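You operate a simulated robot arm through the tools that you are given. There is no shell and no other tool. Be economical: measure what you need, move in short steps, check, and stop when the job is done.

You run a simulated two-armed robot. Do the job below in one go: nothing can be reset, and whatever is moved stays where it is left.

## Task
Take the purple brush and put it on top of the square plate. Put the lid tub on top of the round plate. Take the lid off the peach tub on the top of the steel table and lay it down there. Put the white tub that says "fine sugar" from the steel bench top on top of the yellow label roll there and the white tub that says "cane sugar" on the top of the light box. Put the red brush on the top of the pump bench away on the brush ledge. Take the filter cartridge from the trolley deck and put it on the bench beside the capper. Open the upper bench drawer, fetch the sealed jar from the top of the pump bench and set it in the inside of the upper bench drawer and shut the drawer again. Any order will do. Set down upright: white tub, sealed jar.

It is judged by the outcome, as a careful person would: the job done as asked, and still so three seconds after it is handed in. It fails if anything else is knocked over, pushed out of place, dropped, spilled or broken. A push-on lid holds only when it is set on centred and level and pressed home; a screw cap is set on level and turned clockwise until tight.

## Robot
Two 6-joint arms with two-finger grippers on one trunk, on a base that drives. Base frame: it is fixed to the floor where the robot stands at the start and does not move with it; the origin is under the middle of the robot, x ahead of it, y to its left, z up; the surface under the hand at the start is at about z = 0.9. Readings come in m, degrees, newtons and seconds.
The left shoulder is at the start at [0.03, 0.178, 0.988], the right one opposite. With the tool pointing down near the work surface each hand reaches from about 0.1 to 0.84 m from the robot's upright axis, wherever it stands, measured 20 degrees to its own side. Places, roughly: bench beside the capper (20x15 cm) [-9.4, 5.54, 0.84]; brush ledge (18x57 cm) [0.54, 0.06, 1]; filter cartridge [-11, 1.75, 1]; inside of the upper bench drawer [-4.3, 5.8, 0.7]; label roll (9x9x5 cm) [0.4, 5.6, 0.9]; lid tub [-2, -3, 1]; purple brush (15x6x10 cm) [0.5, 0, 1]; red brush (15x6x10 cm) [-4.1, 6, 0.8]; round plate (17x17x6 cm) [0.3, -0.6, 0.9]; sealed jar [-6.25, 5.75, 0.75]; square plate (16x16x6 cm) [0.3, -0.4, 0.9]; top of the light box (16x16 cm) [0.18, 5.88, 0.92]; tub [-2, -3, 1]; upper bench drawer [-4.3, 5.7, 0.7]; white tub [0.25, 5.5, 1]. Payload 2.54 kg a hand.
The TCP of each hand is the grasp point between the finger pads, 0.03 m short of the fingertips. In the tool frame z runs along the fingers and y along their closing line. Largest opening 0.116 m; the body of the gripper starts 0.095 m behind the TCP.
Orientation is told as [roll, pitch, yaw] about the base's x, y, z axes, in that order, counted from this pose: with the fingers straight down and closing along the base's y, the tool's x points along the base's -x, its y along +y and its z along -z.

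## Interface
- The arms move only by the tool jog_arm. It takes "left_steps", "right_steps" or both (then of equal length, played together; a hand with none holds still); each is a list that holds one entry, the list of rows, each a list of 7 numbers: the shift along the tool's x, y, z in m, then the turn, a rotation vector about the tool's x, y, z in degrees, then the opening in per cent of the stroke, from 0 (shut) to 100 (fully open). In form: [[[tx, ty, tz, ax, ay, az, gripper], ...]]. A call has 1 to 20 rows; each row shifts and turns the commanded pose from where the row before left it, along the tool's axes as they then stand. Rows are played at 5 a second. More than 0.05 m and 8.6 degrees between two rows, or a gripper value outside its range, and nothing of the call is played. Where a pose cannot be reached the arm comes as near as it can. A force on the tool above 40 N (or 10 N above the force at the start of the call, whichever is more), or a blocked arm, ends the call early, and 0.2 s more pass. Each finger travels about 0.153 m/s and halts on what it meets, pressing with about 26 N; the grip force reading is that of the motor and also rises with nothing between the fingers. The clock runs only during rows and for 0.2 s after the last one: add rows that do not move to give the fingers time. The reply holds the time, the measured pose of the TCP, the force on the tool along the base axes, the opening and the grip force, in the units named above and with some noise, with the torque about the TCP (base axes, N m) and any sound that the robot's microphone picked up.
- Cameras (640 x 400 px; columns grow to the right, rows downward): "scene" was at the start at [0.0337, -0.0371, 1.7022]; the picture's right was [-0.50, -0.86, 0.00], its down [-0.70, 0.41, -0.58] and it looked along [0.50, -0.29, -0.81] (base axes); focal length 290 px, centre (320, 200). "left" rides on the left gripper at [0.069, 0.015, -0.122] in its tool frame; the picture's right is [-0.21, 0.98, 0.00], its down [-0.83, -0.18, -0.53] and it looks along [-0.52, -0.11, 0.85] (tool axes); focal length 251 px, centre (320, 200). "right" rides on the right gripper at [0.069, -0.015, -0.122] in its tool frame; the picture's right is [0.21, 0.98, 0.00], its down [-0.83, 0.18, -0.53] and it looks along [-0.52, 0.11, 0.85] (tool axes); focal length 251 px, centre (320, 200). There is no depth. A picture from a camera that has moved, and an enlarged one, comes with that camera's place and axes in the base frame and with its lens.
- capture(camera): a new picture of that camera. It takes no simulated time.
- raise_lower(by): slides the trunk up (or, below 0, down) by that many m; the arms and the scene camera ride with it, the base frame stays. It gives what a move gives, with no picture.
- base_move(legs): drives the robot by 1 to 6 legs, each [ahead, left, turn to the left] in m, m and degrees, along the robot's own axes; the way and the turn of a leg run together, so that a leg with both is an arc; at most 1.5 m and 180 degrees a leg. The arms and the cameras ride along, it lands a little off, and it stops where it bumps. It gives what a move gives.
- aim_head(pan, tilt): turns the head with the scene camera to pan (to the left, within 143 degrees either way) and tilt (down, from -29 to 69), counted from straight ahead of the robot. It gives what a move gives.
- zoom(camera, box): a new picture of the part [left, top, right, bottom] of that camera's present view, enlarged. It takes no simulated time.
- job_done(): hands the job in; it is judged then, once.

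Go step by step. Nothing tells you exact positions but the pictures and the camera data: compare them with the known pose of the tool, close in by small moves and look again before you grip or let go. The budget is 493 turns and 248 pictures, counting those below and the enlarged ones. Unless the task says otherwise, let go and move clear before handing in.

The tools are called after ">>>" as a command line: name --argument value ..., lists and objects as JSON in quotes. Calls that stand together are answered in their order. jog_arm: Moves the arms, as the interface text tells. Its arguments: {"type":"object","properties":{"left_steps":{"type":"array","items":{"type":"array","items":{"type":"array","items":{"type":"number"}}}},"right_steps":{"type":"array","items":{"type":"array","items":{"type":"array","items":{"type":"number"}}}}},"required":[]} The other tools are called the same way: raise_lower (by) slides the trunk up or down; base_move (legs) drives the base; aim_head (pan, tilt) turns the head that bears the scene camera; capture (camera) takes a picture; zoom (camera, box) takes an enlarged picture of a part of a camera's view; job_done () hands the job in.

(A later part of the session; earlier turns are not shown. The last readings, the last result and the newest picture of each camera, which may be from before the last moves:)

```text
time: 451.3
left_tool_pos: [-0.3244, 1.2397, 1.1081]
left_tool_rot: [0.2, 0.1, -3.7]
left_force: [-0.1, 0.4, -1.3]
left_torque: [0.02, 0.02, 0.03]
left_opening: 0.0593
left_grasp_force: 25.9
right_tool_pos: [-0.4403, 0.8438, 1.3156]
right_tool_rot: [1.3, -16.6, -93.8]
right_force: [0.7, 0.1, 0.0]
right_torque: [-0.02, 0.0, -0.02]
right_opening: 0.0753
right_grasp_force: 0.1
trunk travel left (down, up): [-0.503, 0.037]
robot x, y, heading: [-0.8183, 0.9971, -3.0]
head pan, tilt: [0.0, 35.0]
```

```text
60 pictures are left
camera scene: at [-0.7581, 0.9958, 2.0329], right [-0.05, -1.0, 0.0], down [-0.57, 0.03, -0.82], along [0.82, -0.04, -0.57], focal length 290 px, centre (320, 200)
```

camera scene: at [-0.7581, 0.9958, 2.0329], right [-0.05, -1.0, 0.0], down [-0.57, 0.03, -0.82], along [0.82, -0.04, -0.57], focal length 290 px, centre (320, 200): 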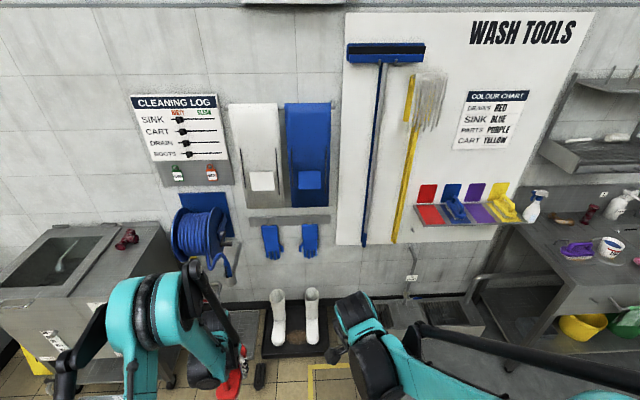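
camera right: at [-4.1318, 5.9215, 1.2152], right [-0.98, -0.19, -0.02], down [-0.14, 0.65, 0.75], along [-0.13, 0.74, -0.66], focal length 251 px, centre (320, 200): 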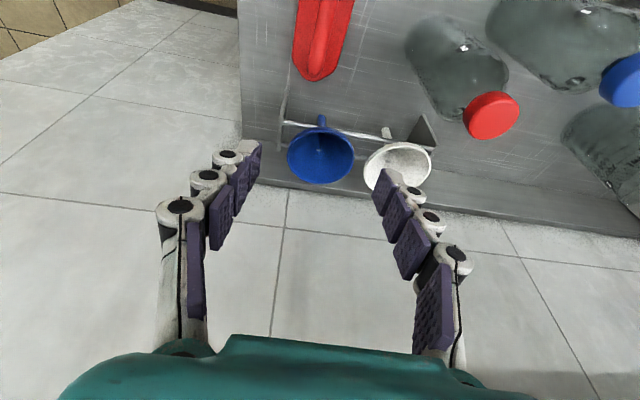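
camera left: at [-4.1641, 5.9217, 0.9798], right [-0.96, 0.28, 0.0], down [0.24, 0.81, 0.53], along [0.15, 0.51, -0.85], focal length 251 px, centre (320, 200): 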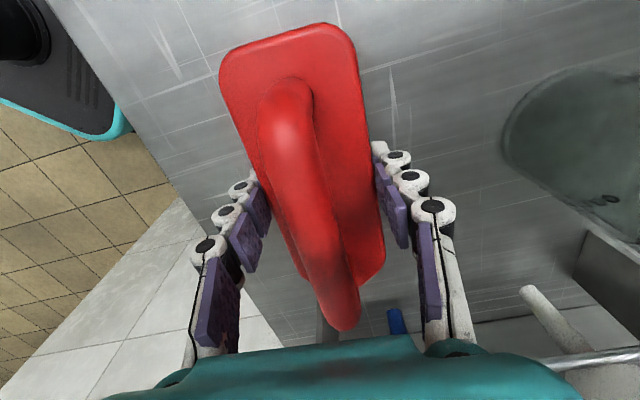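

>>> base_move --legs '[[0.38, 0, 3], [0, -0.9, 0], [0.4, 0, 0]]'

>>> aim_head --pan 20 --tilt 45

>>> capture --camera "scene"

```text
time: 460.1
left_tool_pos: [0.4517, 0.3745, 1.1091]
left_tool_rot: [0.1, 0.1, -0.3]
left_force: [-0.3, 0.1, -1.2]
left_torque: [0.02, 0.0, -0.05]
left_opening: 0.0589
left_grasp_force: 25.8
right_tool_pos: [0.3576, -0.0286, 1.3153]
right_tool_rot: [1.3, -16.6, -90.7]
right_force: [-0.2, 0.0, -0.8]
right_torque: [0.0, 0.01, -0.02]
right_opening: 0.0756
right_grasp_force: 0.0
trunk travel left (down, up): [-0.503, 0.037]
robot x, y, heading: [-0.0294, 0.1036, 0.3]
head pan, tilt: [0.0, 35.0]
```

```text
time: 461.0
left_tool_pos: [0.4525, 0.3752, 1.1082]
left_tool_rot: [0.0, 0.1, -0.4]
left_force: [0.6, -0.1, -1.4]
left_torque: [0.04, -0.01, -0.03]
left_opening: 0.0591
left_grasp_force: 25.7
right_tool_pos: [0.3572, -0.0279, 1.3145]
right_tool_rot: [1.2, -16.6, -90.7]
right_force: [-0.3, 0.4, 0.2]
right_torque: [0.01, 0.03, 0.0]
right_opening: 0.0755
right_grasp_force: 0.2
trunk travel left (down, up): [-0.503, 0.037]
robot x, y, heading: [-0.0301, 0.1074, 0.5]
head pan, tilt: [20.0, 45.0]
```

```text
59 pictures are left
camera scene: at [0.0198, 0.1339, 2.0181], right [0.35, -0.94, 0.0], down [-0.66, -0.25, -0.71], along [0.66, 0.25, -0.71], focal length 290 px, centre (320, 200)
```

scene: 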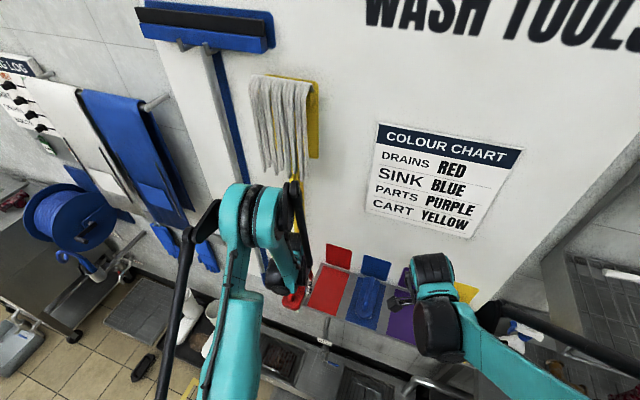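

>>> jog_arm --left_steps '[[[-0.02, -0.03, -0.03, 0, 0, 0, 30], [-0.03, -0.03, 0, 0, 0, 0, 30], [-0.028, -0.035, 0, 0, 0, 0, 30]]]'

>>> capture --camera "left"

>>> zoom --camera "scene" --box '[250, 210, 430, 370]'

```text
time: 461.8
left_tool_pos: [0.5324, 0.2784, 1.1367]
left_tool_rot: [0.2, 0.1, -0.4]
left_force: [1.0, 0.2, -2.1]
left_torque: [0.04, 0.02, 0.03]
left_opening: 0.0593
left_grasp_force: 26.0
right_tool_pos: [0.3575, -0.0297, 1.3155]
right_tool_rot: [1.3, -16.5, -90.7]
right_force: [0.7, 0.1, 0.2]
right_torque: [0.01, 0.02, -0.02]
right_opening: 0.0756
right_grasp_force: 0.0
trunk travel left (down, up): [-0.503, 0.037]
robot x, y, heading: [-0.024, 0.1046, 0.3]
head pan, tilt: [20.0, 45.0]
```

```text
58 pictures are left
camera left: at [0.4645, 0.294, 1.2583], right [0.22, 0.98, 0.0], down [0.83, -0.19, 0.53], along [0.52, -0.12, -0.85], focal length 251 px, centre (320, 200)
```

left: 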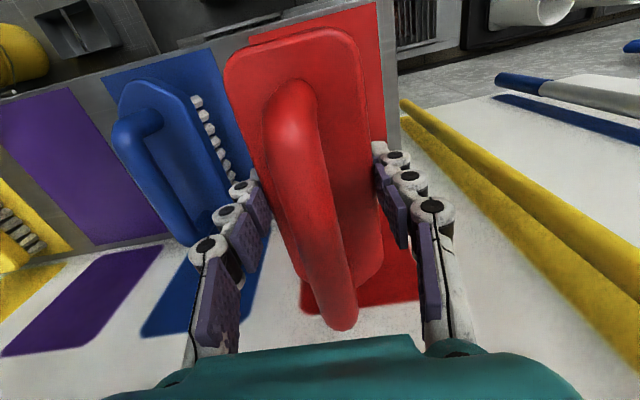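

```text
2.50 times, centred on (340, 290) of scene
camera zoom: at [0.0214, 0.1324, 2.018], right [0.35, -0.94, 0.0], down [-0.66, -0.25, -0.71], along [0.66, 0.25, -0.71], focal length 725 px, centre (270, -25)
```

zoom: 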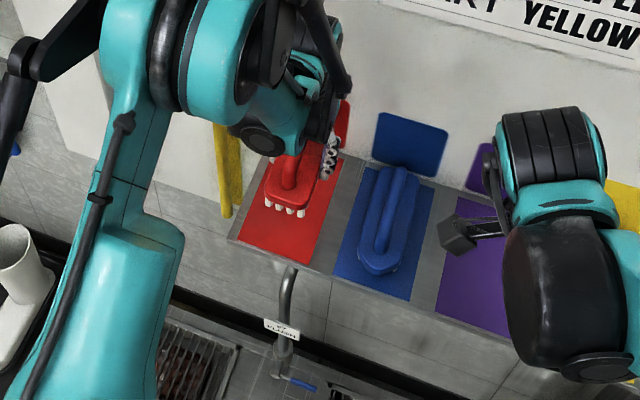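

>>> jog_arm --left_steps '[[[-0.006, 0, 0.03, 0, 0, 0, 30], [0, 0, 0.025, 0, 0, 0, 30], [0, 0, 0.008, 0, 0, 0, 30], [0, 0, 0.005, 0, 0, 0, 30], [0, 0, 0, 0, 0, 0, 30]]]'

```text
time: 463.0
left_tool_pos: [0.5343, 0.2793, 1.07]
left_tool_rot: [0.1, 0.2, -0.4]
left_force: [0.6, -0.2, -1.4]
left_torque: [-0.02, 0.0, -0.01]
left_opening: 0.0592
left_grasp_force: 25.9
right_tool_pos: [0.3572, -0.0288, 1.3146]
right_tool_rot: [1.2, -16.5, -90.8]
right_force: [0.0, -1.1, 0.2]
right_torque: [0.0, -0.02, -0.03]
right_opening: 0.0752
right_grasp_force: 0.0
trunk travel left (down, up): [-0.503, 0.037]
robot x, y, heading: [-0.0298, 0.108, 0.1]
head pan, tilt: [20.0, 45.0]
```

>>> jog_arm --left_steps '[[[0, 0, 0.004, 0, 0, 0, 30], [0, 0, 0.004, 0, 0, 0, 30], [0, 0, 0.003, 0, 0, 0, 30], [0, 0, 0, 0, 0, 0, 30]]]'

```text
time: 464.0
left_tool_pos: [0.5353, 0.2795, 1.058]
left_tool_rot: [0.0, 0.1, -0.3]
left_force: [0.2, 0.0, -1.7]
left_torque: [-0.01, 0.0, 0.01]
left_opening: 0.0592
left_grasp_force: 25.7
right_tool_pos: [0.3574, -0.0279, 1.3149]
right_tool_rot: [1.4, -16.6, -90.7]
right_force: [0.4, 0.7, 0.0]
right_torque: [-0.01, 0.0, 0.04]
right_opening: 0.0753
right_grasp_force: 0.0
trunk travel left (down, up): [-0.503, 0.037]
robot x, y, heading: [-0.0275, 0.1054, 0.4]
head pan, tilt: [20.0, 45.0]
```

>>> jog_arm --left_steps '[[[0, 0, 0.003, 0, 0, 0, 30], [0, 0, 0.003, 0, 0, 0, 30], [0, 0, 0.003, 0, 0, 0, 30], [0, 0, 0, 0, 0, 0, 30]]]'

```text
time: 465.0
left_tool_pos: [0.5354, 0.2782, 1.0488]
left_tool_rot: [0.1, 0.1, -0.4]
left_force: [0.0, 0.2, -0.7]
left_torque: [0.0, 0.02, -0.01]
left_opening: 0.0593
left_grasp_force: 26.1
right_tool_pos: [0.3587, -0.0289, 1.3161]
right_tool_rot: [1.3, -16.6, -90.7]
right_force: [0.5, 0.3, 0.2]
right_torque: [-0.01, 0.02, 0.04]
right_opening: 0.0754
right_grasp_force: 0.1
trunk travel left (down, up): [-0.503, 0.037]
robot x, y, heading: [-0.029, 0.1084, 0.2]
head pan, tilt: [20.0, 45.0]
```

>>> jog_arm --left_steps '[[[0, 0, 0.002, 0, 0, 0, 30], [0, 0, 0.002, 0, 0, 0, 30], [0, 0, 0.002, 0, 0, 0, 30], [0, 0, 0, 0, 0, 0, 30]]]'

>>> zoom --camera "scene" --box '[280, 220, 400, 330]'

```text
time: 466.0
left_tool_pos: [0.5349, 0.2806, 1.0451]
left_tool_rot: [0.1, 0.2, -0.4]
left_force: [-0.8, -0.1, -1.9]
left_torque: [0.01, 0.0, 0.01]
left_opening: 0.059
left_grasp_force: 26.1
right_tool_pos: [0.3561, -0.0285, 1.3149]
right_tool_rot: [1.3, -16.6, -90.7]
right_force: [-0.2, -1.1, 0.4]
right_torque: [0.02, 0.0, -0.01]
right_opening: 0.0755
right_grasp_force: 0.0
trunk travel left (down, up): [-0.503, 0.037]
robot x, y, heading: [-0.0276, 0.1059, 0.5]
head pan, tilt: [20.0, 45.0]
```

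```text
3.64 times, centred on (340, 275) of scene
camera zoom: at [0.0198, 0.1339, 2.0181], right [0.35, -0.94, 0.0], down [-0.66, -0.25, -0.71], along [0.66, 0.25, -0.71], focal length 1055 px, centre (247, -73)
```

zoom: 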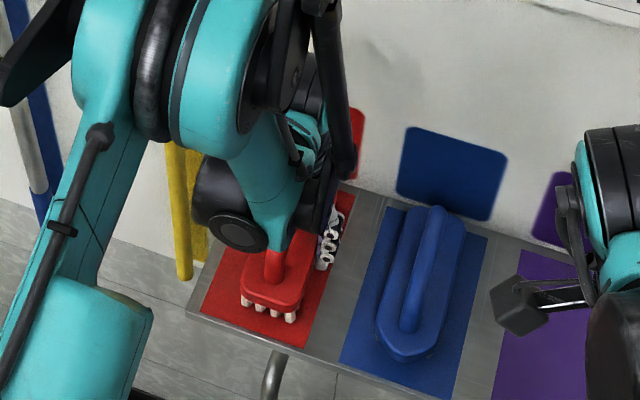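

>>> jog_arm --left_steps '[[[0, 0, 0.002, 0, 0, 0, 30], [0, 0, 0.002, 0, 0, 0, 30], [0, 0, 0.002, 0, 0, 0, 30], [0, 0, 0, 0, 0, 0, 30]]]'

```text
time: 467.0
left_tool_pos: [0.5353, 0.2789, 1.0385]
left_tool_rot: [0.1, 0.0, -0.5]
left_force: [2.7, 1.0, 12.5]
left_torque: [-0.15, 0.26, 0.01]
left_opening: 0.0592
left_grasp_force: 26.4
right_tool_pos: [0.3566, -0.0288, 1.316]
right_tool_rot: [1.3, -16.5, -90.7]
right_force: [-0.4, -0.3, -0.9]
right_torque: [-0.01, 0.02, -0.03]
right_opening: 0.0754
right_grasp_force: 0.1
trunk travel left (down, up): [-0.503, 0.037]
robot x, y, heading: [-0.0238, 0.1052, 0.4]
head pan, tilt: [20.0, 45.0]
```

Contact with the ledge; I open gently and rise.

>>> jog_arm --left_steps '[[[0, 0, -0.001, 0, 0, 0, 54], [0, 0, 0, 0, 0, 0, 60], [0, 0, 0, 0, 0, 0, 68], [0, 0, 0, 0, 0, 0, 68], [0, 0, -0.03, 0, 0, 0, 68], [0, 0, -0.04, 0, 0, 0, 68], [0, 0, -0.04, 0, 0, 0, 68], [0.03, 0, -0.03, 0, 0, 0, 68], [0.04, 0, 0, 0, 0, 0, 68], [0.04, 0, 0, 0, 0, 0, 68]]]'

>>> capture --camera "left"

```text
time: 469.2
left_tool_pos: [0.4234, 0.2821, 1.1809]
left_tool_rot: [0.1, 0.0, -0.4]
left_force: [-0.3, 1.0, 0.5]
left_torque: [0.0, -0.03, 0.04]
left_opening: 0.0788
left_grasp_force: 0.1
right_tool_pos: [0.3555, -0.0297, 1.3153]
right_tool_rot: [1.4, -16.6, -90.7]
right_force: [0.8, -0.4, -0.1]
right_torque: [0.0, -0.03, -0.02]
right_opening: 0.0755
right_grasp_force: 0.1
trunk travel left (down, up): [-0.503, 0.037]
robot x, y, heading: [-0.0289, 0.1041, 0.3]
head pan, tilt: [20.0, 45.0]
```

```text
55 pictures are left
camera left: at [0.3542, 0.2966, 1.3035], right [0.22, 0.98, 0.0], down [0.82, -0.19, 0.53], along [0.52, -0.12, -0.85], focal length 251 px, centre (320, 200)
```

left: 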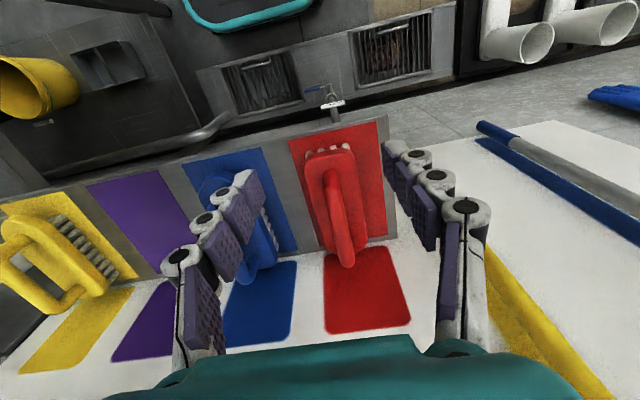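

The red brush sits in its place on the ledge. Last job: the filter cartridge far west. I drive back along the lanes I know.

>>> base_move --legs '[[-0.42, 0, 0], [0, 0.95, 0], [-0.35, 0.3, 0], [0, 0, 89.5], [1.5, 0, 0], [1.4, 0, 0]]'

>>> base_move --legs '[[1.2, 0, 0], [0, 0, 90], [1.5, 0, 0], [1.2, 0, 0], [0.3, 0.85, 0], [1.5, 0, 0]]'

>>> aim_head --pan 15 --tilt 15

>>> capture --camera "scene"

```text
time: 496.2
left_tool_pos: [-1.1193, 4.6883, 1.1807]
left_tool_rot: [0.1, 0.1, 92.1]
left_force: [0.2, -0.1, 0.1]
left_torque: [-0.03, 0.02, 0.0]
left_opening: 0.0788
left_grasp_force: 0.0
right_tool_pos: [-0.807, 4.6357, 1.3145]
right_tool_rot: [1.3, -16.6, 1.8]
right_force: [-0.2, -0.8, -0.5]
right_torque: [0.01, -0.03, -0.01]
right_opening: 0.0755
right_grasp_force: 0.1
trunk travel left (down, up): [-0.503, 0.037]
robot x, y, heading: [-0.9208, 4.2484, 93.0]
head pan, tilt: [20.0, 45.0]
```

```text
time: 530.2
left_tool_pos: [-5.851, 4.0926, 1.1817]
left_tool_rot: [0.1, 0.2, -177.1]
left_force: [-0.2, -0.8, -0.1]
left_torque: [0.0, -0.04, -0.03]
left_opening: 0.0787
left_grasp_force: 0.2
right_tool_pos: [-5.8007, 4.4038, 1.3161]
right_tool_rot: [1.3, -16.6, 92.7]
right_force: [-0.3, 0.0, 0.2]
right_torque: [-0.04, 0.0, -0.01]
right_opening: 0.0754
right_grasp_force: 0.0
trunk travel left (down, up): [-0.503, 0.037]
robot x, y, heading: [-5.41, 4.2944, -176.2]
head pan, tilt: [20.0, 45.0]
```

```text
time: 531.2
left_tool_pos: [-5.8509, 4.0919, 1.1799]
left_tool_rot: [0.1, 0.1, -177.2]
left_force: [0.3, -0.5, 0.2]
left_torque: [0.02, -0.04, 0.04]
left_opening: 0.0788
left_grasp_force: 0.0
right_tool_pos: [-5.8012, 4.4058, 1.3153]
right_tool_rot: [1.3, -16.6, 92.6]
right_force: [0.0, 0.4, 1.3]
right_torque: [-0.02, 0.0, 0.03]
right_opening: 0.0754
right_grasp_force: 0.1
trunk travel left (down, up): [-0.503, 0.037]
robot x, y, heading: [-5.4109, 4.2918, -176.4]
head pan, tilt: [15.0, 15.0]
```

```text
54 pictures are left
camera scene: at [-5.4671, 4.2646, 2.0648], right [-0.32, 0.95, 0.0], down [0.25, 0.08, -0.97], along [-0.92, -0.31, -0.26], focal length 290 px, centre (320, 200)
```

scene: 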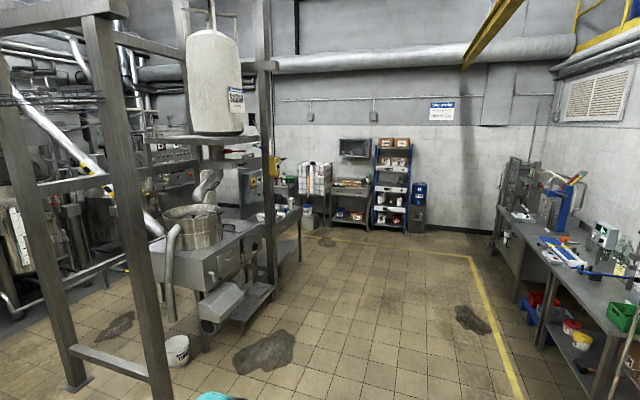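

>>> zoom --camera "scene" --box '[240, 130, 440, 250]'

>>> zoom --camera "scene" --box '[480, 140, 640, 280]'

```text
3.20 times, centred on (340, 190) of scene
camera zoom: at [-5.4671, 4.2646, 2.0648], right [-0.32, 0.95, 0.0], down [0.25, 0.08, -0.97], along [-0.92, -0.31, -0.26], focal length 928 px, centre (256, 232)
```

zoom: 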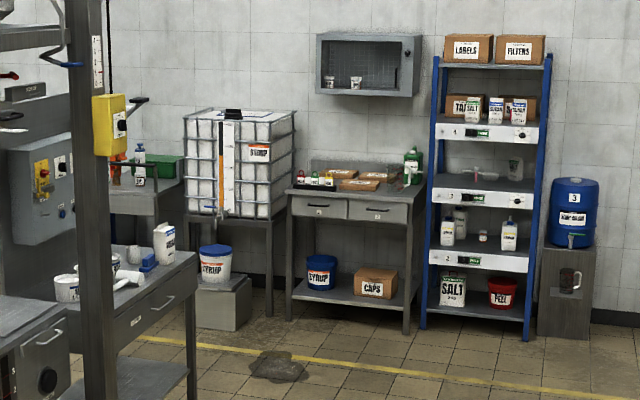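

```text
2.86 times, centred on (560, 210) of scene
camera zoom: at [-5.4671, 4.2646, 2.0648], right [-0.32, 0.95, 0.0], down [0.25, 0.08, -0.97], along [-0.92, -0.31, -0.26], focal length 829 px, centre (-366, 171)
```

zoom: 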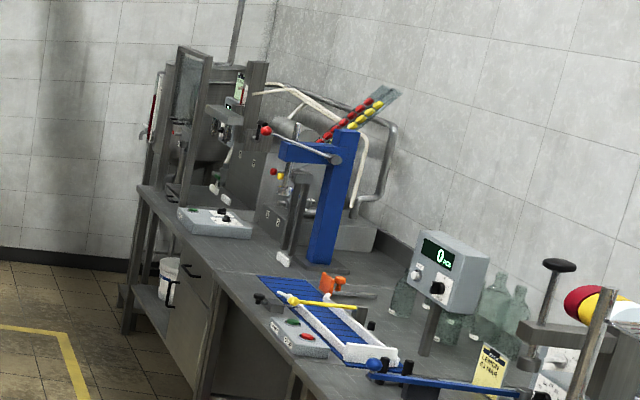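

>>> base_move --legs '[[0, 0, -3.6], [1.5, 0, 0], [1.5, 0, 0], [1.5, 0.2, 0], [0, 0, 60]]'

>>> aim_head --pan 15 --tilt 25

>>> capture --camera "scene"

```text
refused: leg 4 is longer than a leg can be; nothing moved
```

```text
time: 531.9
left_tool_pos: [-5.851, 4.0925, 1.1807]
left_tool_rot: [0.1, 0.1, -177.1]
left_force: [-0.8, -0.2, -0.7]
left_torque: [-0.04, 0.01, -0.01]
left_opening: 0.0791
left_grasp_force: 0.1
right_tool_pos: [-5.8006, 4.406, 1.3159]
right_tool_rot: [1.4, -16.6, 92.5]
right_force: [-0.6, -0.2, -0.2]
right_torque: [-0.02, -0.02, 0.0]
right_opening: 0.0751
right_grasp_force: 0.0
trunk travel left (down, up): [-0.503, 0.037]
robot x, y, heading: [-5.4061, 4.2953, -176.5]
head pan, tilt: [15.0, 25.0]
```

```text
51 pictures are left
camera scene: at [-5.4662, 4.265, 2.0487], right [-0.32, 0.95, 0.0], down [0.4, 0.14, -0.91], along [-0.86, -0.29, -0.42], focal length 290 px, centre (320, 200)
```

scene: 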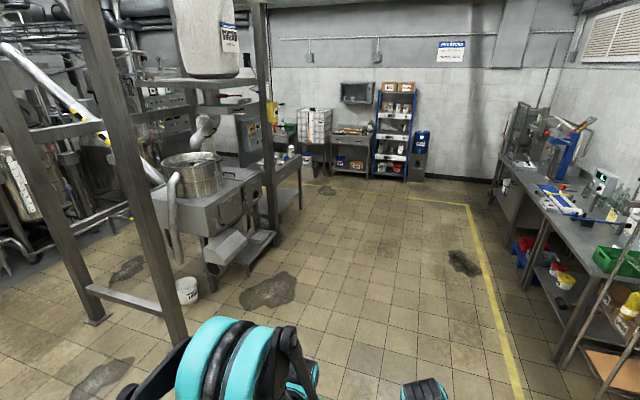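

>>> base_move --legs '[[0, 0, -3.6], [1.5, 0, 0], [1.5, 0, 0], [1.4, 0.2, 0], [0, 0, 60]]'

>>> capture --camera "scene"

```text
time: 556.1
left_tool_pos: [-9.8643, 3.5692, 1.1809]
left_tool_rot: [0.1, 0.1, -118.6]
left_force: [0.6, 0.2, -0.2]
left_torque: [-0.02, 0.03, -0.02]
left_opening: 0.0786
left_grasp_force: 0.0
right_tool_pos: [-10.1051, 3.7741, 1.3152]
right_tool_rot: [1.3, -16.5, 151.1]
right_force: [0.3, 0.8, 0.0]
right_torque: [0.0, 0.01, 0.0]
right_opening: 0.0755
right_grasp_force: 0.1
trunk travel left (down, up): [-0.503, 0.037]
robot x, y, heading: [-9.8028, 4.0483, -117.8]
head pan, tilt: [15.0, 25.0]
```

```text
50 pictures are left
camera scene: at [-9.8099, 3.9854, 2.0487], right [-0.97, 0.22, 0.0], down [0.09, 0.41, -0.91], along [-0.2, -0.88, -0.42], focal length 290 px, centre (320, 200)
```

scene: 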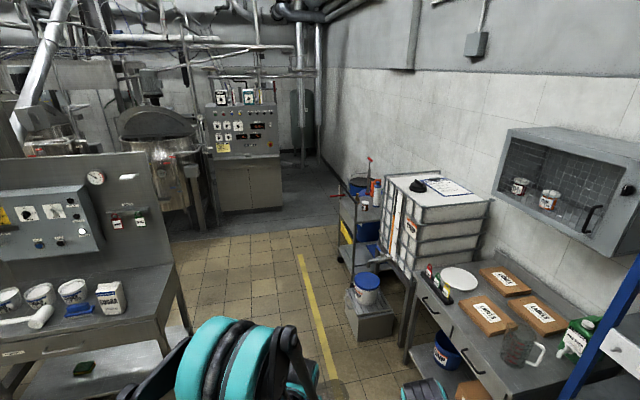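

>>> zoom --camera "scene" --box '[320, 145, 420, 275]'

```text
3.08 times, centred on (370, 210) of scene
camera zoom: at [-9.8099, 3.9854, 2.0487], right [-0.97, 0.22, 0.0], down [0.09, 0.41, -0.91], along [-0.2, -0.88, -0.42], focal length 893 px, centre (166, 169)
```

zoom: 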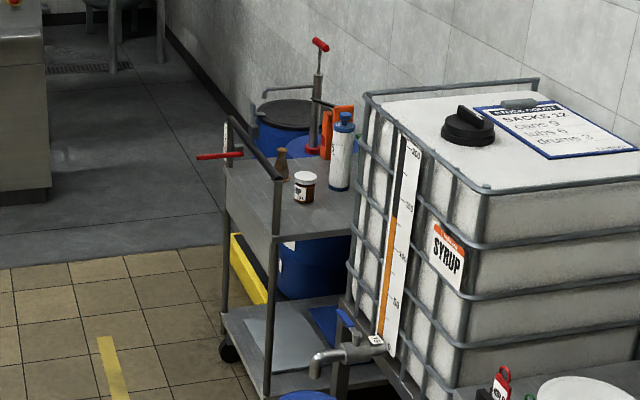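

The filter cartridge (white cylinder, blue cap) stands on the trolley deck near (-10.8,1.9). I face west and strafe south through the gap beside the trolley.

>>> base_move --legs '[[0, 0, -62.2], [0.1, 1.0, 0], [0, 0.85, 0]]'

>>> aim_head --pan 5 --tilt 45

>>> capture --camera "scene"

>>> capture --camera "left"

```text
time: 568.1
left_tool_pos: [-10.3731, 2.0354, 1.1812]
left_tool_rot: [0.1, 0.1, 178.1]
left_force: [0.3, 1.2, 0.4]
left_torque: [-0.03, -0.01, -0.03]
left_opening: 0.0791
left_grasp_force: 0.1
right_tool_pos: [-10.2979, 2.343, 1.3142]
right_tool_rot: [1.3, -16.5, 87.7]
right_force: [0.1, -0.2, -0.1]
right_torque: [0.01, -0.02, 0.0]
right_opening: 0.0756
right_grasp_force: 0.2
trunk travel left (down, up): [-0.503, 0.037]
robot x, y, heading: [-9.9161, 2.1973, 179.2]
head pan, tilt: [15.0, 25.0]
```

```text
time: 569.0
left_tool_pos: [-10.3737, 2.0358, 1.1809]
left_tool_rot: [0.1, 0.1, 178.1]
left_force: [0.1, -0.1, 0.6]
left_torque: [-0.01, -0.01, 0.02]
left_opening: 0.079
left_grasp_force: 0.1
right_tool_pos: [-10.2983, 2.344, 1.3159]
right_tool_rot: [1.3, -16.7, 87.7]
right_force: [1.3, 0.1, 0.3]
right_torque: [0.0, 0.0, -0.01]
right_opening: 0.0751
right_grasp_force: 0.0
trunk travel left (down, up): [-0.503, 0.037]
robot x, y, heading: [-9.9163, 2.1945, 178.9]
head pan, tilt: [5.0, 45.0]
```

```text
48 pictures are left
camera scene: at [-9.9671, 2.1921, 2.0181], right [-0.07, 1.0, 0.0], down [0.7, 0.05, -0.71], along [-0.71, -0.05, -0.71], focal length 290 px, centre (320, 200)
```

scene: 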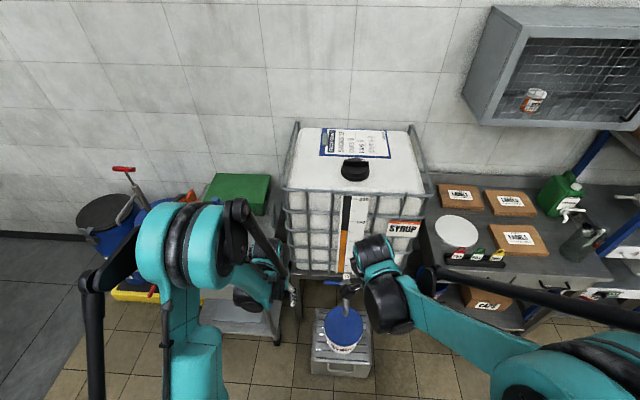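

```text
47 pictures are left
camera left: at [-10.3044, 2.0189, 1.303], right [-0.25, -0.97, 0.0], down [-0.82, 0.21, 0.53], along [-0.52, 0.13, -0.85], focal length 251 px, centre (320, 200)
```

left: 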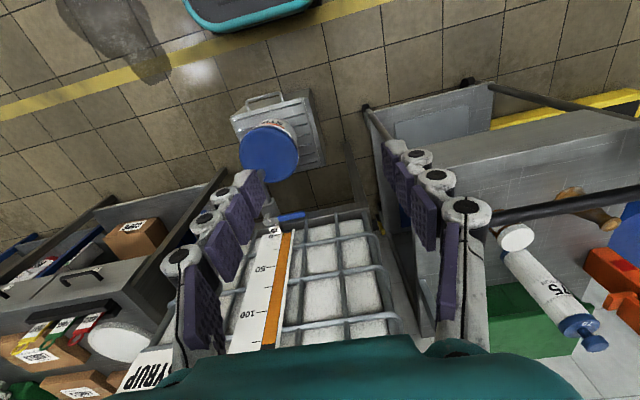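

>>> base_move --legs '[[0, 0.3, 1]]'

>>> capture --camera "left"

>>> aim_head --pan 10 --tilt 50

>>> capture --camera "scene"

```text
time: 571.0
left_tool_pos: [-10.3712, 1.7248, 1.1812]
left_tool_rot: [0.1, 0.1, 179.4]
left_force: [0.7, -0.2, 0.4]
left_torque: [-0.01, -0.01, 0.0]
left_opening: 0.0792
left_grasp_force: 0.2
right_tool_pos: [-10.3038, 2.0338, 1.3158]
right_tool_rot: [1.3, -16.4, 89.0]
right_force: [0.3, 0.2, 0.2]
right_torque: [0.0, 0.03, -0.01]
right_opening: 0.0754
right_grasp_force: 0.0
trunk travel left (down, up): [-0.503, 0.037]
robot x, y, heading: [-9.9186, 1.9006, -180.1]
head pan, tilt: [5.0, 45.0]
```

```text
46 pictures are left
camera left: at [-10.3029, 1.7102, 1.3031], right [-0.23, -0.97, 0.0], down [-0.82, 0.19, 0.53], along [-0.52, 0.12, -0.85], focal length 251 px, centre (320, 200)
```

left: 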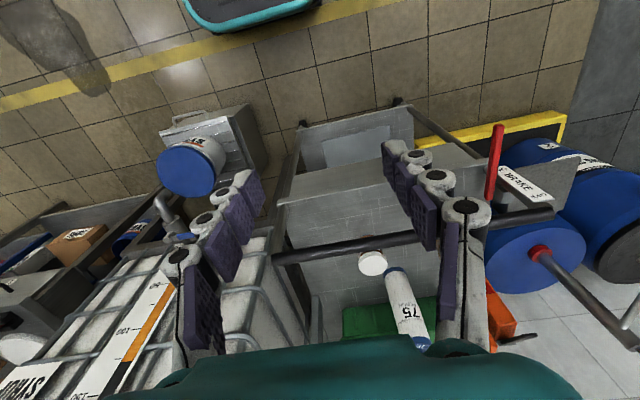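

```text
time: 571.7
left_tool_pos: [-10.3728, 1.7245, 1.1821]
left_tool_rot: [0.1, 0.1, 179.3]
left_force: [-0.5, 0.2, -0.2]
left_torque: [0.02, 0.0, 0.03]
left_opening: 0.0788
left_grasp_force: 0.0
right_tool_pos: [-10.3035, 2.0337, 1.3166]
right_tool_rot: [1.3, -16.6, 89.1]
right_force: [0.3, -0.2, -0.6]
right_torque: [-0.01, -0.03, 0.0]
right_opening: 0.0753
right_grasp_force: 0.0
trunk travel left (down, up): [-0.503, 0.037]
robot x, y, heading: [-9.9197, 1.8941, -180.1]
head pan, tilt: [10.0, 50.0]
```

```text
45 pictures are left
camera scene: at [-9.9644, 1.8826, 2.0112], right [-0.18, 0.98, 0.0], down [0.75, 0.13, -0.64], along [-0.63, -0.11, -0.77], focal length 290 px, centre (320, 200)
```

scene: 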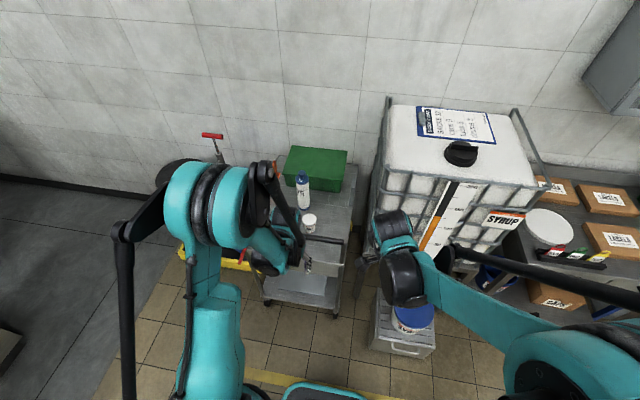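

>>> zoom --camera "scene" --box '[240, 140, 380, 280]'

```text
2.86 times, centred on (310, 210) of scene
camera zoom: at [-9.9644, 1.8826, 2.0112], right [-0.18, 0.98, 0.0], down [0.75, 0.13, -0.64], along [-0.63, -0.11, -0.77], focal length 829 px, centre (349, 171)
```

zoom: 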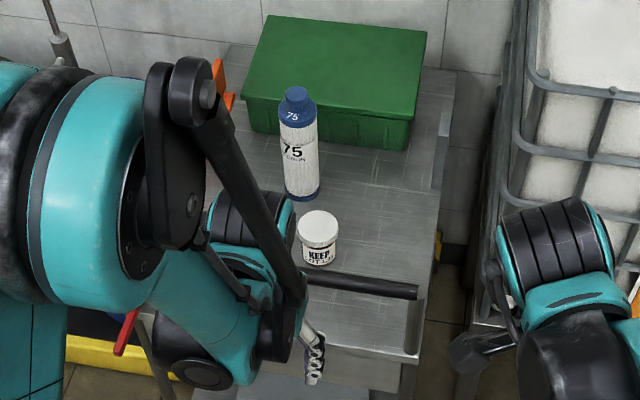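

The cap top is at about (-10.984,1.607,0.957), behind a small jar; the trolley's rail is at x≈-10.57, z 1.02. I roll up close to the trolley.

>>> base_move --legs '[[0.25, 0, 0]]'

>>> jog_arm --left_steps '[[[-0.045, 0.01, 0, 0, 0, 0, 80], [-0.045, 0.01, 0, 0, 0, 0, 80], [-0.045, 0.01, 0, 0, 0, 0, 80], [-0.045, 0.01, 0, 0, 0, 0, 80], [-0.045, 0.02, 0, 0, 0, 0, 80], [-0.045, 0.02, 0, 0, 0, 0, 80], [-0.03, 0.02, 0, 0, 0, 0, 80]]]'

>>> capture --camera "left"

>>> zoom --camera "scene" --box '[200, 180, 400, 380]'

```text
time: 573.5
left_tool_pos: [-10.619, 1.7245, 1.1807]
left_tool_rot: [0.1, -0.1, 179.3]
left_force: [-0.2, -0.2, -0.7]
left_torque: [0.0, 0.01, 0.03]
left_opening: 0.0788
left_grasp_force: 0.1
right_tool_pos: [-10.5513, 2.0323, 1.3159]
right_tool_rot: [1.4, -16.6, 89.2]
right_force: [0.7, 0.0, 0.2]
right_torque: [0.01, -0.03, -0.01]
right_opening: 0.0754
right_grasp_force: 0.1
trunk travel left (down, up): [-0.503, 0.037]
robot x, y, heading: [-10.167, 1.8945, -179.6]
head pan, tilt: [10.0, 50.0]
```

```text
time: 575.1
left_tool_pos: [-10.9199, 1.6272, 1.1788]
left_tool_rot: [0.1, 0.1, 179.4]
left_force: [0.4, -0.2, 0.6]
left_torque: [-0.03, -0.01, 0.01]
left_opening: 0.0927
left_grasp_force: 0.0
right_tool_pos: [-10.5532, 2.0316, 1.3152]
right_tool_rot: [1.2, -16.7, 89.2]
right_force: [0.0, -0.3, 0.7]
right_torque: [0.02, -0.01, -0.02]
right_opening: 0.0755
right_grasp_force: 0.1
trunk travel left (down, up): [-0.503, 0.037]
robot x, y, heading: [-10.1651, 1.8957, -179.8]
head pan, tilt: [10.0, 50.0]
```

```text
43 pictures are left
camera left: at [-10.8523, 1.6122, 1.3012], right [-0.22, -0.97, 0.0], down [-0.82, 0.19, 0.53], along [-0.52, 0.12, -0.85], focal length 251 px, centre (320, 200)
```

left: 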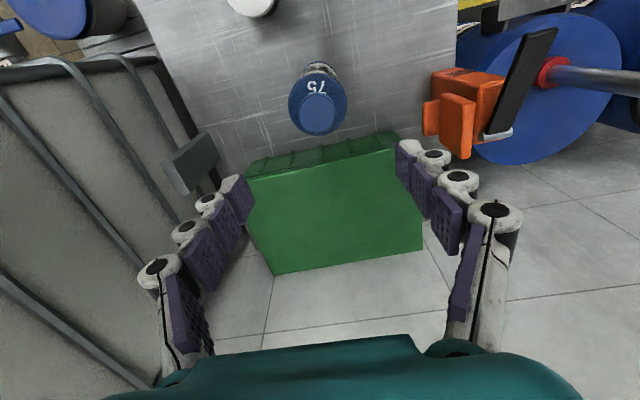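

```text
2.00 times, centred on (300, 280) of scene
camera zoom: at [-10.2141, 1.8818, 2.0111], right [-0.18, 0.98, 0.0], down [0.75, 0.14, -0.64], along [-0.63, -0.11, -0.77], focal length 580 px, centre (360, 40)
```

zoom: 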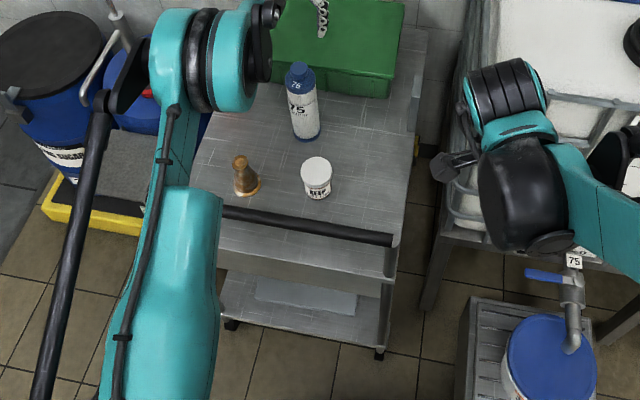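

The hand is right above the cartridge (cap top ≈ (-10.913,1.627,1.03)). I lower it with the trunk.

>>> raise_lower --by -0.12

>>> capture --camera "left"

```text
time: 576.6
left_tool_pos: [-10.9191, 1.6276, 1.0609]
left_tool_rot: [0.1, 0.1, 179.4]
left_force: [0.1, 0.0, -0.2]
left_torque: [0.01, -0.02, 0.01]
left_opening: 0.0925
left_grasp_force: 0.0
right_tool_pos: [-10.5521, 2.033, 1.1948]
right_tool_rot: [1.3, -16.6, 89.2]
right_force: [-0.2, -0.3, 0.9]
right_torque: [-0.02, -0.02, 0.01]
right_opening: 0.0756
right_grasp_force: 0.1
trunk travel left (down, up): [-0.383, 0.157]
robot x, y, heading: [-10.1683, 1.8943, -179.7]
head pan, tilt: [10.0, 50.0]
```

```text
41 pictures are left
camera left: at [-10.8511, 1.6129, 1.1818], right [-0.22, -0.97, 0.0], down [-0.82, 0.19, 0.53], along [-0.52, 0.12, -0.85], focal length 251 px, centre (320, 200)
```

left: 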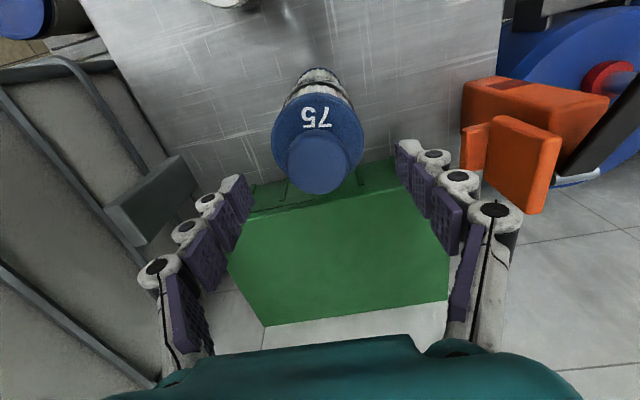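

>>> jog_arm --left_steps '[[[0.006, 0, 0, 0, 0, 0, 80]]]'

>>> raise_lower --by -0.095

>>> jog_arm --left_steps '[[[0, 0, 0, 0, 0, 0, 72], [0, 0, 0, 0, 0, 0, 66], [0, 0, 0, 0, 0, 0, 60], [0, 0, 0, 0, 0, 0, 54], [0, 0, 0, 0, 0, 0, 46], [0, 0, 0, 0, 0, 0, 35], [0, 0, 0, 0, 0, 0, 35]]]'

>>> capture --camera "left"

```text
time: 577.0
left_tool_pos: [-10.9146, 1.6267, 1.0592]
left_tool_rot: [0.1, 0.1, 179.5]
left_force: [0.3, 0.1, 0.4]
left_torque: [0.02, 0.0, 0.0]
left_opening: 0.0928
left_grasp_force: 0.0
right_tool_pos: [-10.5519, 2.0327, 1.1955]
right_tool_rot: [1.3, -16.6, 89.2]
right_force: [0.8, 0.1, -0.2]
right_torque: [0.02, 0.0, 0.02]
right_opening: 0.0756
right_grasp_force: 0.1
trunk travel left (down, up): [-0.383, 0.157]
robot x, y, heading: [-10.169, 1.8953, -179.6]
head pan, tilt: [10.0, 50.0]
```

```text
time: 578.3
left_tool_pos: [-10.915, 1.6284, 0.9653]
left_tool_rot: [0.1, 0.1, 179.4]
left_force: [0.7, -0.6, 0.9]
left_torque: [0.02, -0.01, 0.0]
left_opening: 0.093
left_grasp_force: 0.0
right_tool_pos: [-10.5524, 2.0327, 1.1012]
right_tool_rot: [1.3, -16.6, 89.1]
right_force: [0.7, -0.3, -0.3]
right_torque: [0.02, -0.01, -0.03]
right_opening: 0.0754
right_grasp_force: 0.0
trunk travel left (down, up): [-0.288, 0.252]
robot x, y, heading: [-10.1706, 1.8981, -179.6]
head pan, tilt: [10.0, 50.0]
```

```text
time: 579.9
left_tool_pos: [-10.9152, 1.6269, 0.9662]
left_tool_rot: [0.2, -0.1, 179.4]
left_force: [-0.5, -0.6, 1.9]
left_torque: [0.05, 0.01, 0.09]
left_opening: 0.0639
left_grasp_force: 26.1
right_tool_pos: [-10.5511, 2.0332, 1.1008]
right_tool_rot: [1.3, -16.6, 89.2]
right_force: [0.8, -0.3, -0.1]
right_torque: [0.0, 0.0, 0.0]
right_opening: 0.0754
right_grasp_force: 0.0
trunk travel left (down, up): [-0.288, 0.252]
robot x, y, heading: [-10.1647, 1.8983, -179.8]
head pan, tilt: [10.0, 50.0]
```

```text
40 pictures are left
camera left: at [-10.8458, 1.6127, 1.0868], right [-0.22, -0.97, 0.0], down [-0.82, 0.19, 0.53], along [-0.52, 0.12, -0.85], focal length 251 px, centre (320, 200)
```

left: 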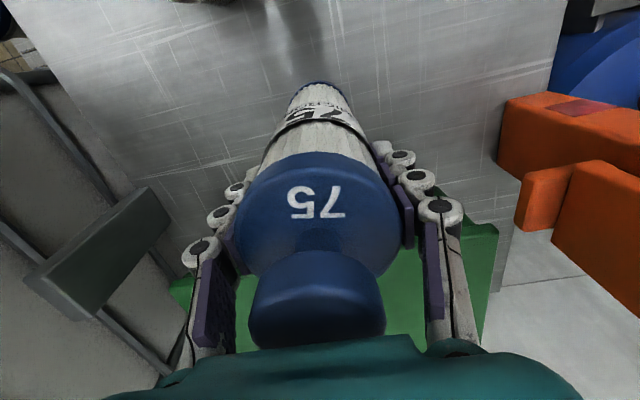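

Cartridge gripped. I raise it above the rail and back off.

>>> raise_lower --by 0.25

>>> jog_arm --left_steps '[[[0.03, 0, -0.02, 0, 0, 0, 35], [0.03, 0, -0.03, 0, 0, 0, 35], [0.03, 0, -0.03, 0, 0, 0, 35]]]'

>>> capture --camera "scene"

```text
time: 582.5
left_tool_pos: [-10.9151, 1.6268, 1.2145]
left_tool_rot: [0.1, 0.1, 179.4]
left_force: [0.2, -1.0, -2.3]
left_torque: [-0.01, 0.02, 0.0]
left_opening: 0.064
left_grasp_force: 25.5
right_tool_pos: [-10.5527, 2.0313, 1.3506]
right_tool_rot: [1.3, -16.6, 89.1]
right_force: [-0.2, -0.1, 0.3]
right_torque: [0.02, -0.01, -0.04]
right_opening: 0.0754
right_grasp_force: 0.1
trunk travel left (down, up): [-0.538, 0.002]
robot x, y, heading: [-10.1697, 1.8978, -179.9]
head pan, tilt: [10.0, 50.0]
```

```text
time: 583.3
left_tool_pos: [-10.8223, 1.6265, 1.2952]
left_tool_rot: [0.1, 0.0, 179.4]
left_force: [1.0, -0.4, -2.5]
left_torque: [-0.02, 0.05, 0.0]
left_opening: 0.0641
left_grasp_force: 26.3
right_tool_pos: [-10.5508, 2.0326, 1.3513]
right_tool_rot: [1.3, -16.6, 89.1]
right_force: [0.0, 0.0, 0.7]
right_torque: [0.01, 0.02, -0.02]
right_opening: 0.0755
right_grasp_force: 0.1
trunk travel left (down, up): [-0.538, 0.002]
robot x, y, heading: [-10.169, 1.8971, -179.6]
head pan, tilt: [10.0, 50.0]
```

```text
39 pictures are left
camera scene: at [-10.2109, 1.8833, 2.0462], right [-0.18, 0.98, 0.0], down [0.75, 0.14, -0.64], along [-0.63, -0.11, -0.77], focal length 290 px, centre (320, 200)
```

scene: 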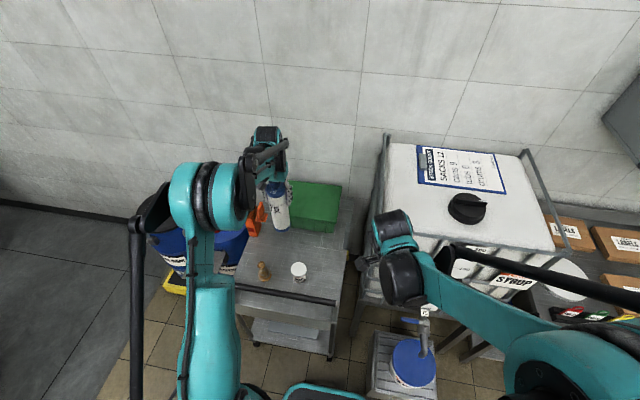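

>>> base_move --legs '[[-0.27, 0, 0], [0, -1.2, 0], [0, -1.0, 0], [0, 0, -90]]'

>>> aim_head --pan 0 --tilt 30

>>> capture --camera "scene"

```text
time: 599.5
left_tool_pos: [-10.1475, 4.7643, 1.2942]
left_tool_rot: [0.2, 0.2, 87.6]
left_force: [0.2, 0.3, -3.2]
left_torque: [0.03, -0.01, 0.01]
left_opening: 0.0635
left_grasp_force: 26.2
right_tool_pos: [-9.7512, 4.4798, 1.3503]
right_tool_rot: [1.3, -16.6, -2.6]
right_force: [-0.4, 0.1, -0.2]
right_torque: [0.02, 0.0, -0.01]
right_opening: 0.0754
right_grasp_force: 0.0
trunk travel left (down, up): [-0.538, 0.002]
robot x, y, heading: [-9.9003, 4.0982, 88.6]
head pan, tilt: [10.0, 50.0]
```

```text
time: 600.3
left_tool_pos: [-10.1479, 4.7632, 1.2955]
left_tool_rot: [0.2, 0.1, 87.6]
left_force: [0.3, 0.1, -3.1]
left_torque: [0.01, 0.0, 0.01]
left_opening: 0.0637
left_grasp_force: 26.0
right_tool_pos: [-9.7504, 4.4792, 1.3505]
right_tool_rot: [1.3, -16.6, -2.6]
right_force: [0.0, 0.2, -0.7]
right_torque: [0.01, 0.03, -0.03]
right_opening: 0.0755
right_grasp_force: 0.1
trunk travel left (down, up): [-0.538, 0.002]
robot x, y, heading: [-9.8986, 4.0942, 88.3]
head pan, tilt: [0.0, 30.0]
```

```text
38 pictures are left
camera scene: at [-9.8957, 4.1597, 2.0756], right [1.0, -0.03, 0.0], down [-0.01, -0.5, -0.87], along [0.02, 0.87, -0.5], focal length 290 px, centre (320, 200)
```

scene: 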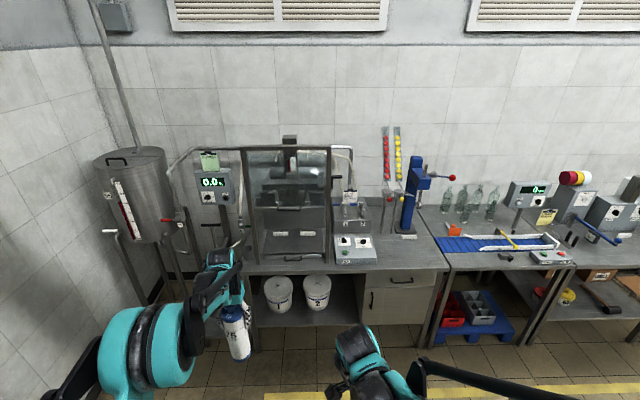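

>>> zoom --camera "scene" --box '[320, 150, 460, 290]'

```text
2.86 times, centred on (390, 220) of scene
camera zoom: at [-9.8957, 4.1597, 2.0756], right [1.0, -0.03, 0.0], down [-0.01, -0.5, -0.87], along [0.02, 0.87, -0.5], focal length 829 px, centre (120, 143)
```

zoom: 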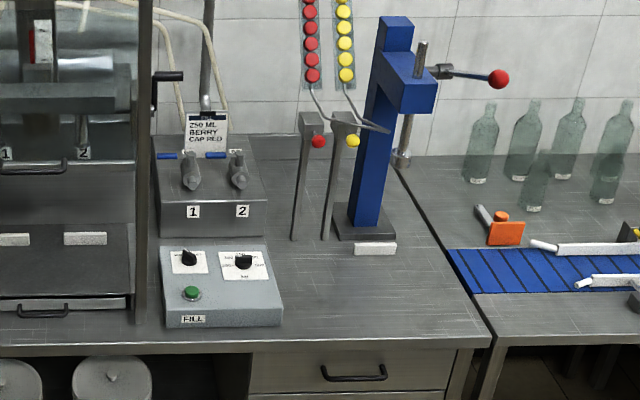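

>>> base_move --legs '[[0, -0.7, 1.7], [0.85, 0, 0]]'

>>> aim_head --pan 5 --tilt 48

>>> capture --camera "scene"

>>> capture --camera "left"

```text
time: 608.2
left_tool_pos: [-9.4404, 5.5869, 1.294]
left_tool_rot: [0.1, 0.1, 88.0]
left_force: [-0.4, -0.3, -1.9]
left_torque: [0.03, -0.03, -0.01]
left_opening: 0.0637
left_grasp_force: 26.2
right_tool_pos: [-9.0394, 5.3055, 1.3509]
right_tool_rot: [1.4, -16.5, -2.1]
right_force: [0.1, 0.0, 0.5]
right_torque: [0.0, -0.02, 0.01]
right_opening: 0.0753
right_grasp_force: 0.0
trunk travel left (down, up): [-0.538, 0.002]
robot x, y, heading: [-9.1847, 4.9255, 89.0]
head pan, tilt: [0.0, 30.0]
```

```text
time: 609.1
left_tool_pos: [-9.439, 5.5878, 1.2941]
left_tool_rot: [0.0, 0.1, 88.1]
left_force: [0.0, 0.6, -3.0]
left_torque: [-0.03, -0.02, 0.03]
left_opening: 0.0635
left_grasp_force: 25.9
right_tool_pos: [-9.0403, 5.3059, 1.3504]
right_tool_rot: [1.3, -16.5, -2.1]
right_force: [0.5, -0.7, -1.1]
right_torque: [-0.01, 0.01, 0.01]
right_opening: 0.0753
right_grasp_force: 0.1
trunk travel left (down, up): [-0.538, 0.002]
robot x, y, heading: [-9.1871, 4.9264, 89.2]
head pan, tilt: [5.0, 48.0]
```

```text
36 pictures are left
camera scene: at [-9.1895, 4.9735, 2.0489], right [1.0, 0.07, 0.0], down [0.05, -0.74, -0.67], along [-0.05, 0.67, -0.74], focal length 290 px, centre (320, 200)
```

scene: 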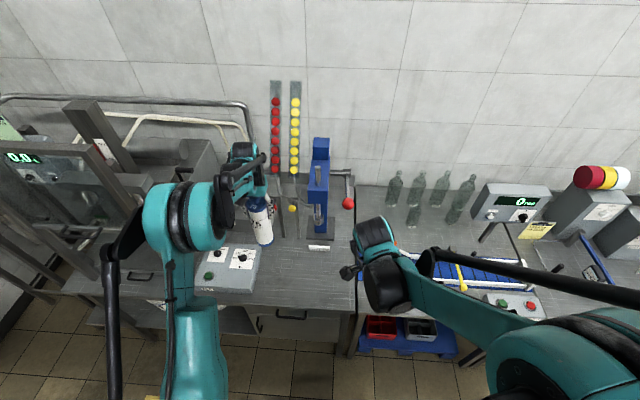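

```text
35 pictures are left
camera left: at [-9.4566, 5.5195, 1.4164], right [-0.97, 0.25, 0.0], down [0.21, 0.82, 0.53], along [0.13, 0.52, -0.85], focal length 251 px, centre (320, 200)
```

left: 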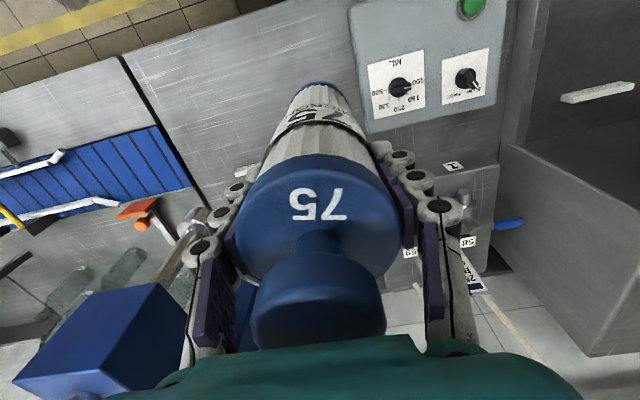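

Target spot: (-9.38,5.56) between the fill box and the capper. I shift there and lower with the trunk.

>>> jog_arm --left_steps '[[[0.028, 0, 0, 0, 0, 0, 35], [0, -0.03, 0, 0, 0, 0, 35], [0, -0.029, 0, 0, 0, 0, 35]]]'

>>> raise_lower --by -0.23

>>> capture --camera "scene"

>>> capture --camera "left"

```text
time: 609.9
left_tool_pos: [-9.3808, 5.5578, 1.2958]
left_tool_rot: [0.2, 0.1, 88.1]
left_force: [0.4, -0.3, -1.3]
left_torque: [-0.02, 0.06, 0.04]
left_opening: 0.0638
left_grasp_force: 25.9
right_tool_pos: [-9.0383, 5.3074, 1.351]
right_tool_rot: [1.3, -16.5, -2.1]
right_force: [0.8, -0.2, 0.1]
right_torque: [-0.03, 0.01, 0.0]
right_opening: 0.0758
right_grasp_force: 0.1
trunk travel left (down, up): [-0.538, 0.002]
robot x, y, heading: [-9.1818, 4.9257, 88.8]
head pan, tilt: [5.0, 48.0]
```

```text
time: 612.3
left_tool_pos: [-9.3808, 5.557, 1.0657]
left_tool_rot: [0.1, 0.0, 88.1]
left_force: [-0.2, 0.3, -1.6]
left_torque: [0.0, 0.03, 0.02]
left_opening: 0.0635
left_grasp_force: 26.3
right_tool_pos: [-9.0404, 5.3051, 1.1209]
right_tool_rot: [1.4, -16.6, -2.1]
right_force: [0.2, 0.4, 0.6]
right_torque: [-0.02, -0.04, -0.01]
right_opening: 0.0755
right_grasp_force: 0.0
trunk travel left (down, up): [-0.308, 0.232]
robot x, y, heading: [-9.1804, 4.9222, 88.9]
head pan, tilt: [5.0, 48.0]
```

```text
34 pictures are left
camera scene: at [-9.1894, 4.9728, 1.819], right [1.0, 0.07, 0.0], down [0.05, -0.74, -0.67], along [-0.05, 0.67, -0.74], focal length 290 px, centre (320, 200)
```

scene: 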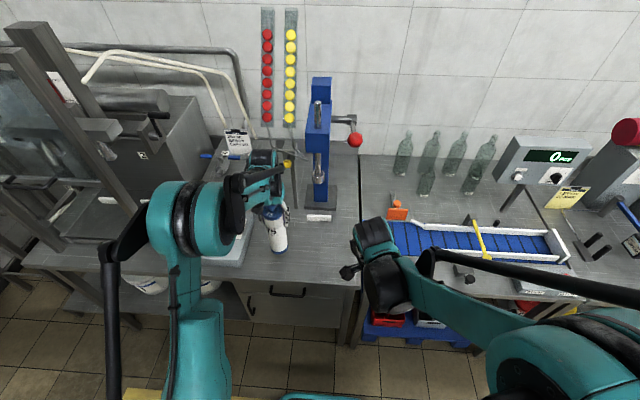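

```text
33 pictures are left
camera left: at [-9.3986, 5.4894, 1.1877], right [-0.97, 0.25, 0.0], down [0.21, 0.82, 0.53], along [0.13, 0.52, -0.85], focal length 251 px, centre (320, 200)
```

left: 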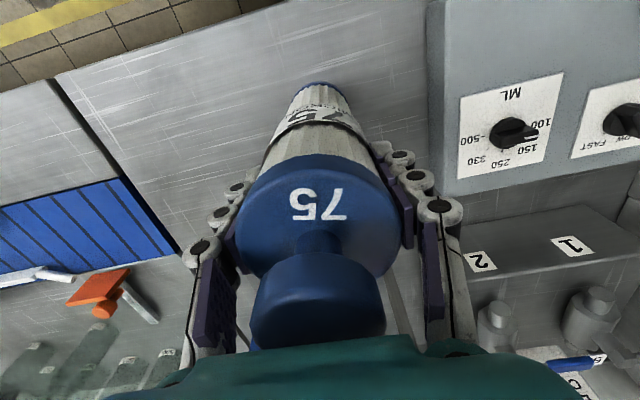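

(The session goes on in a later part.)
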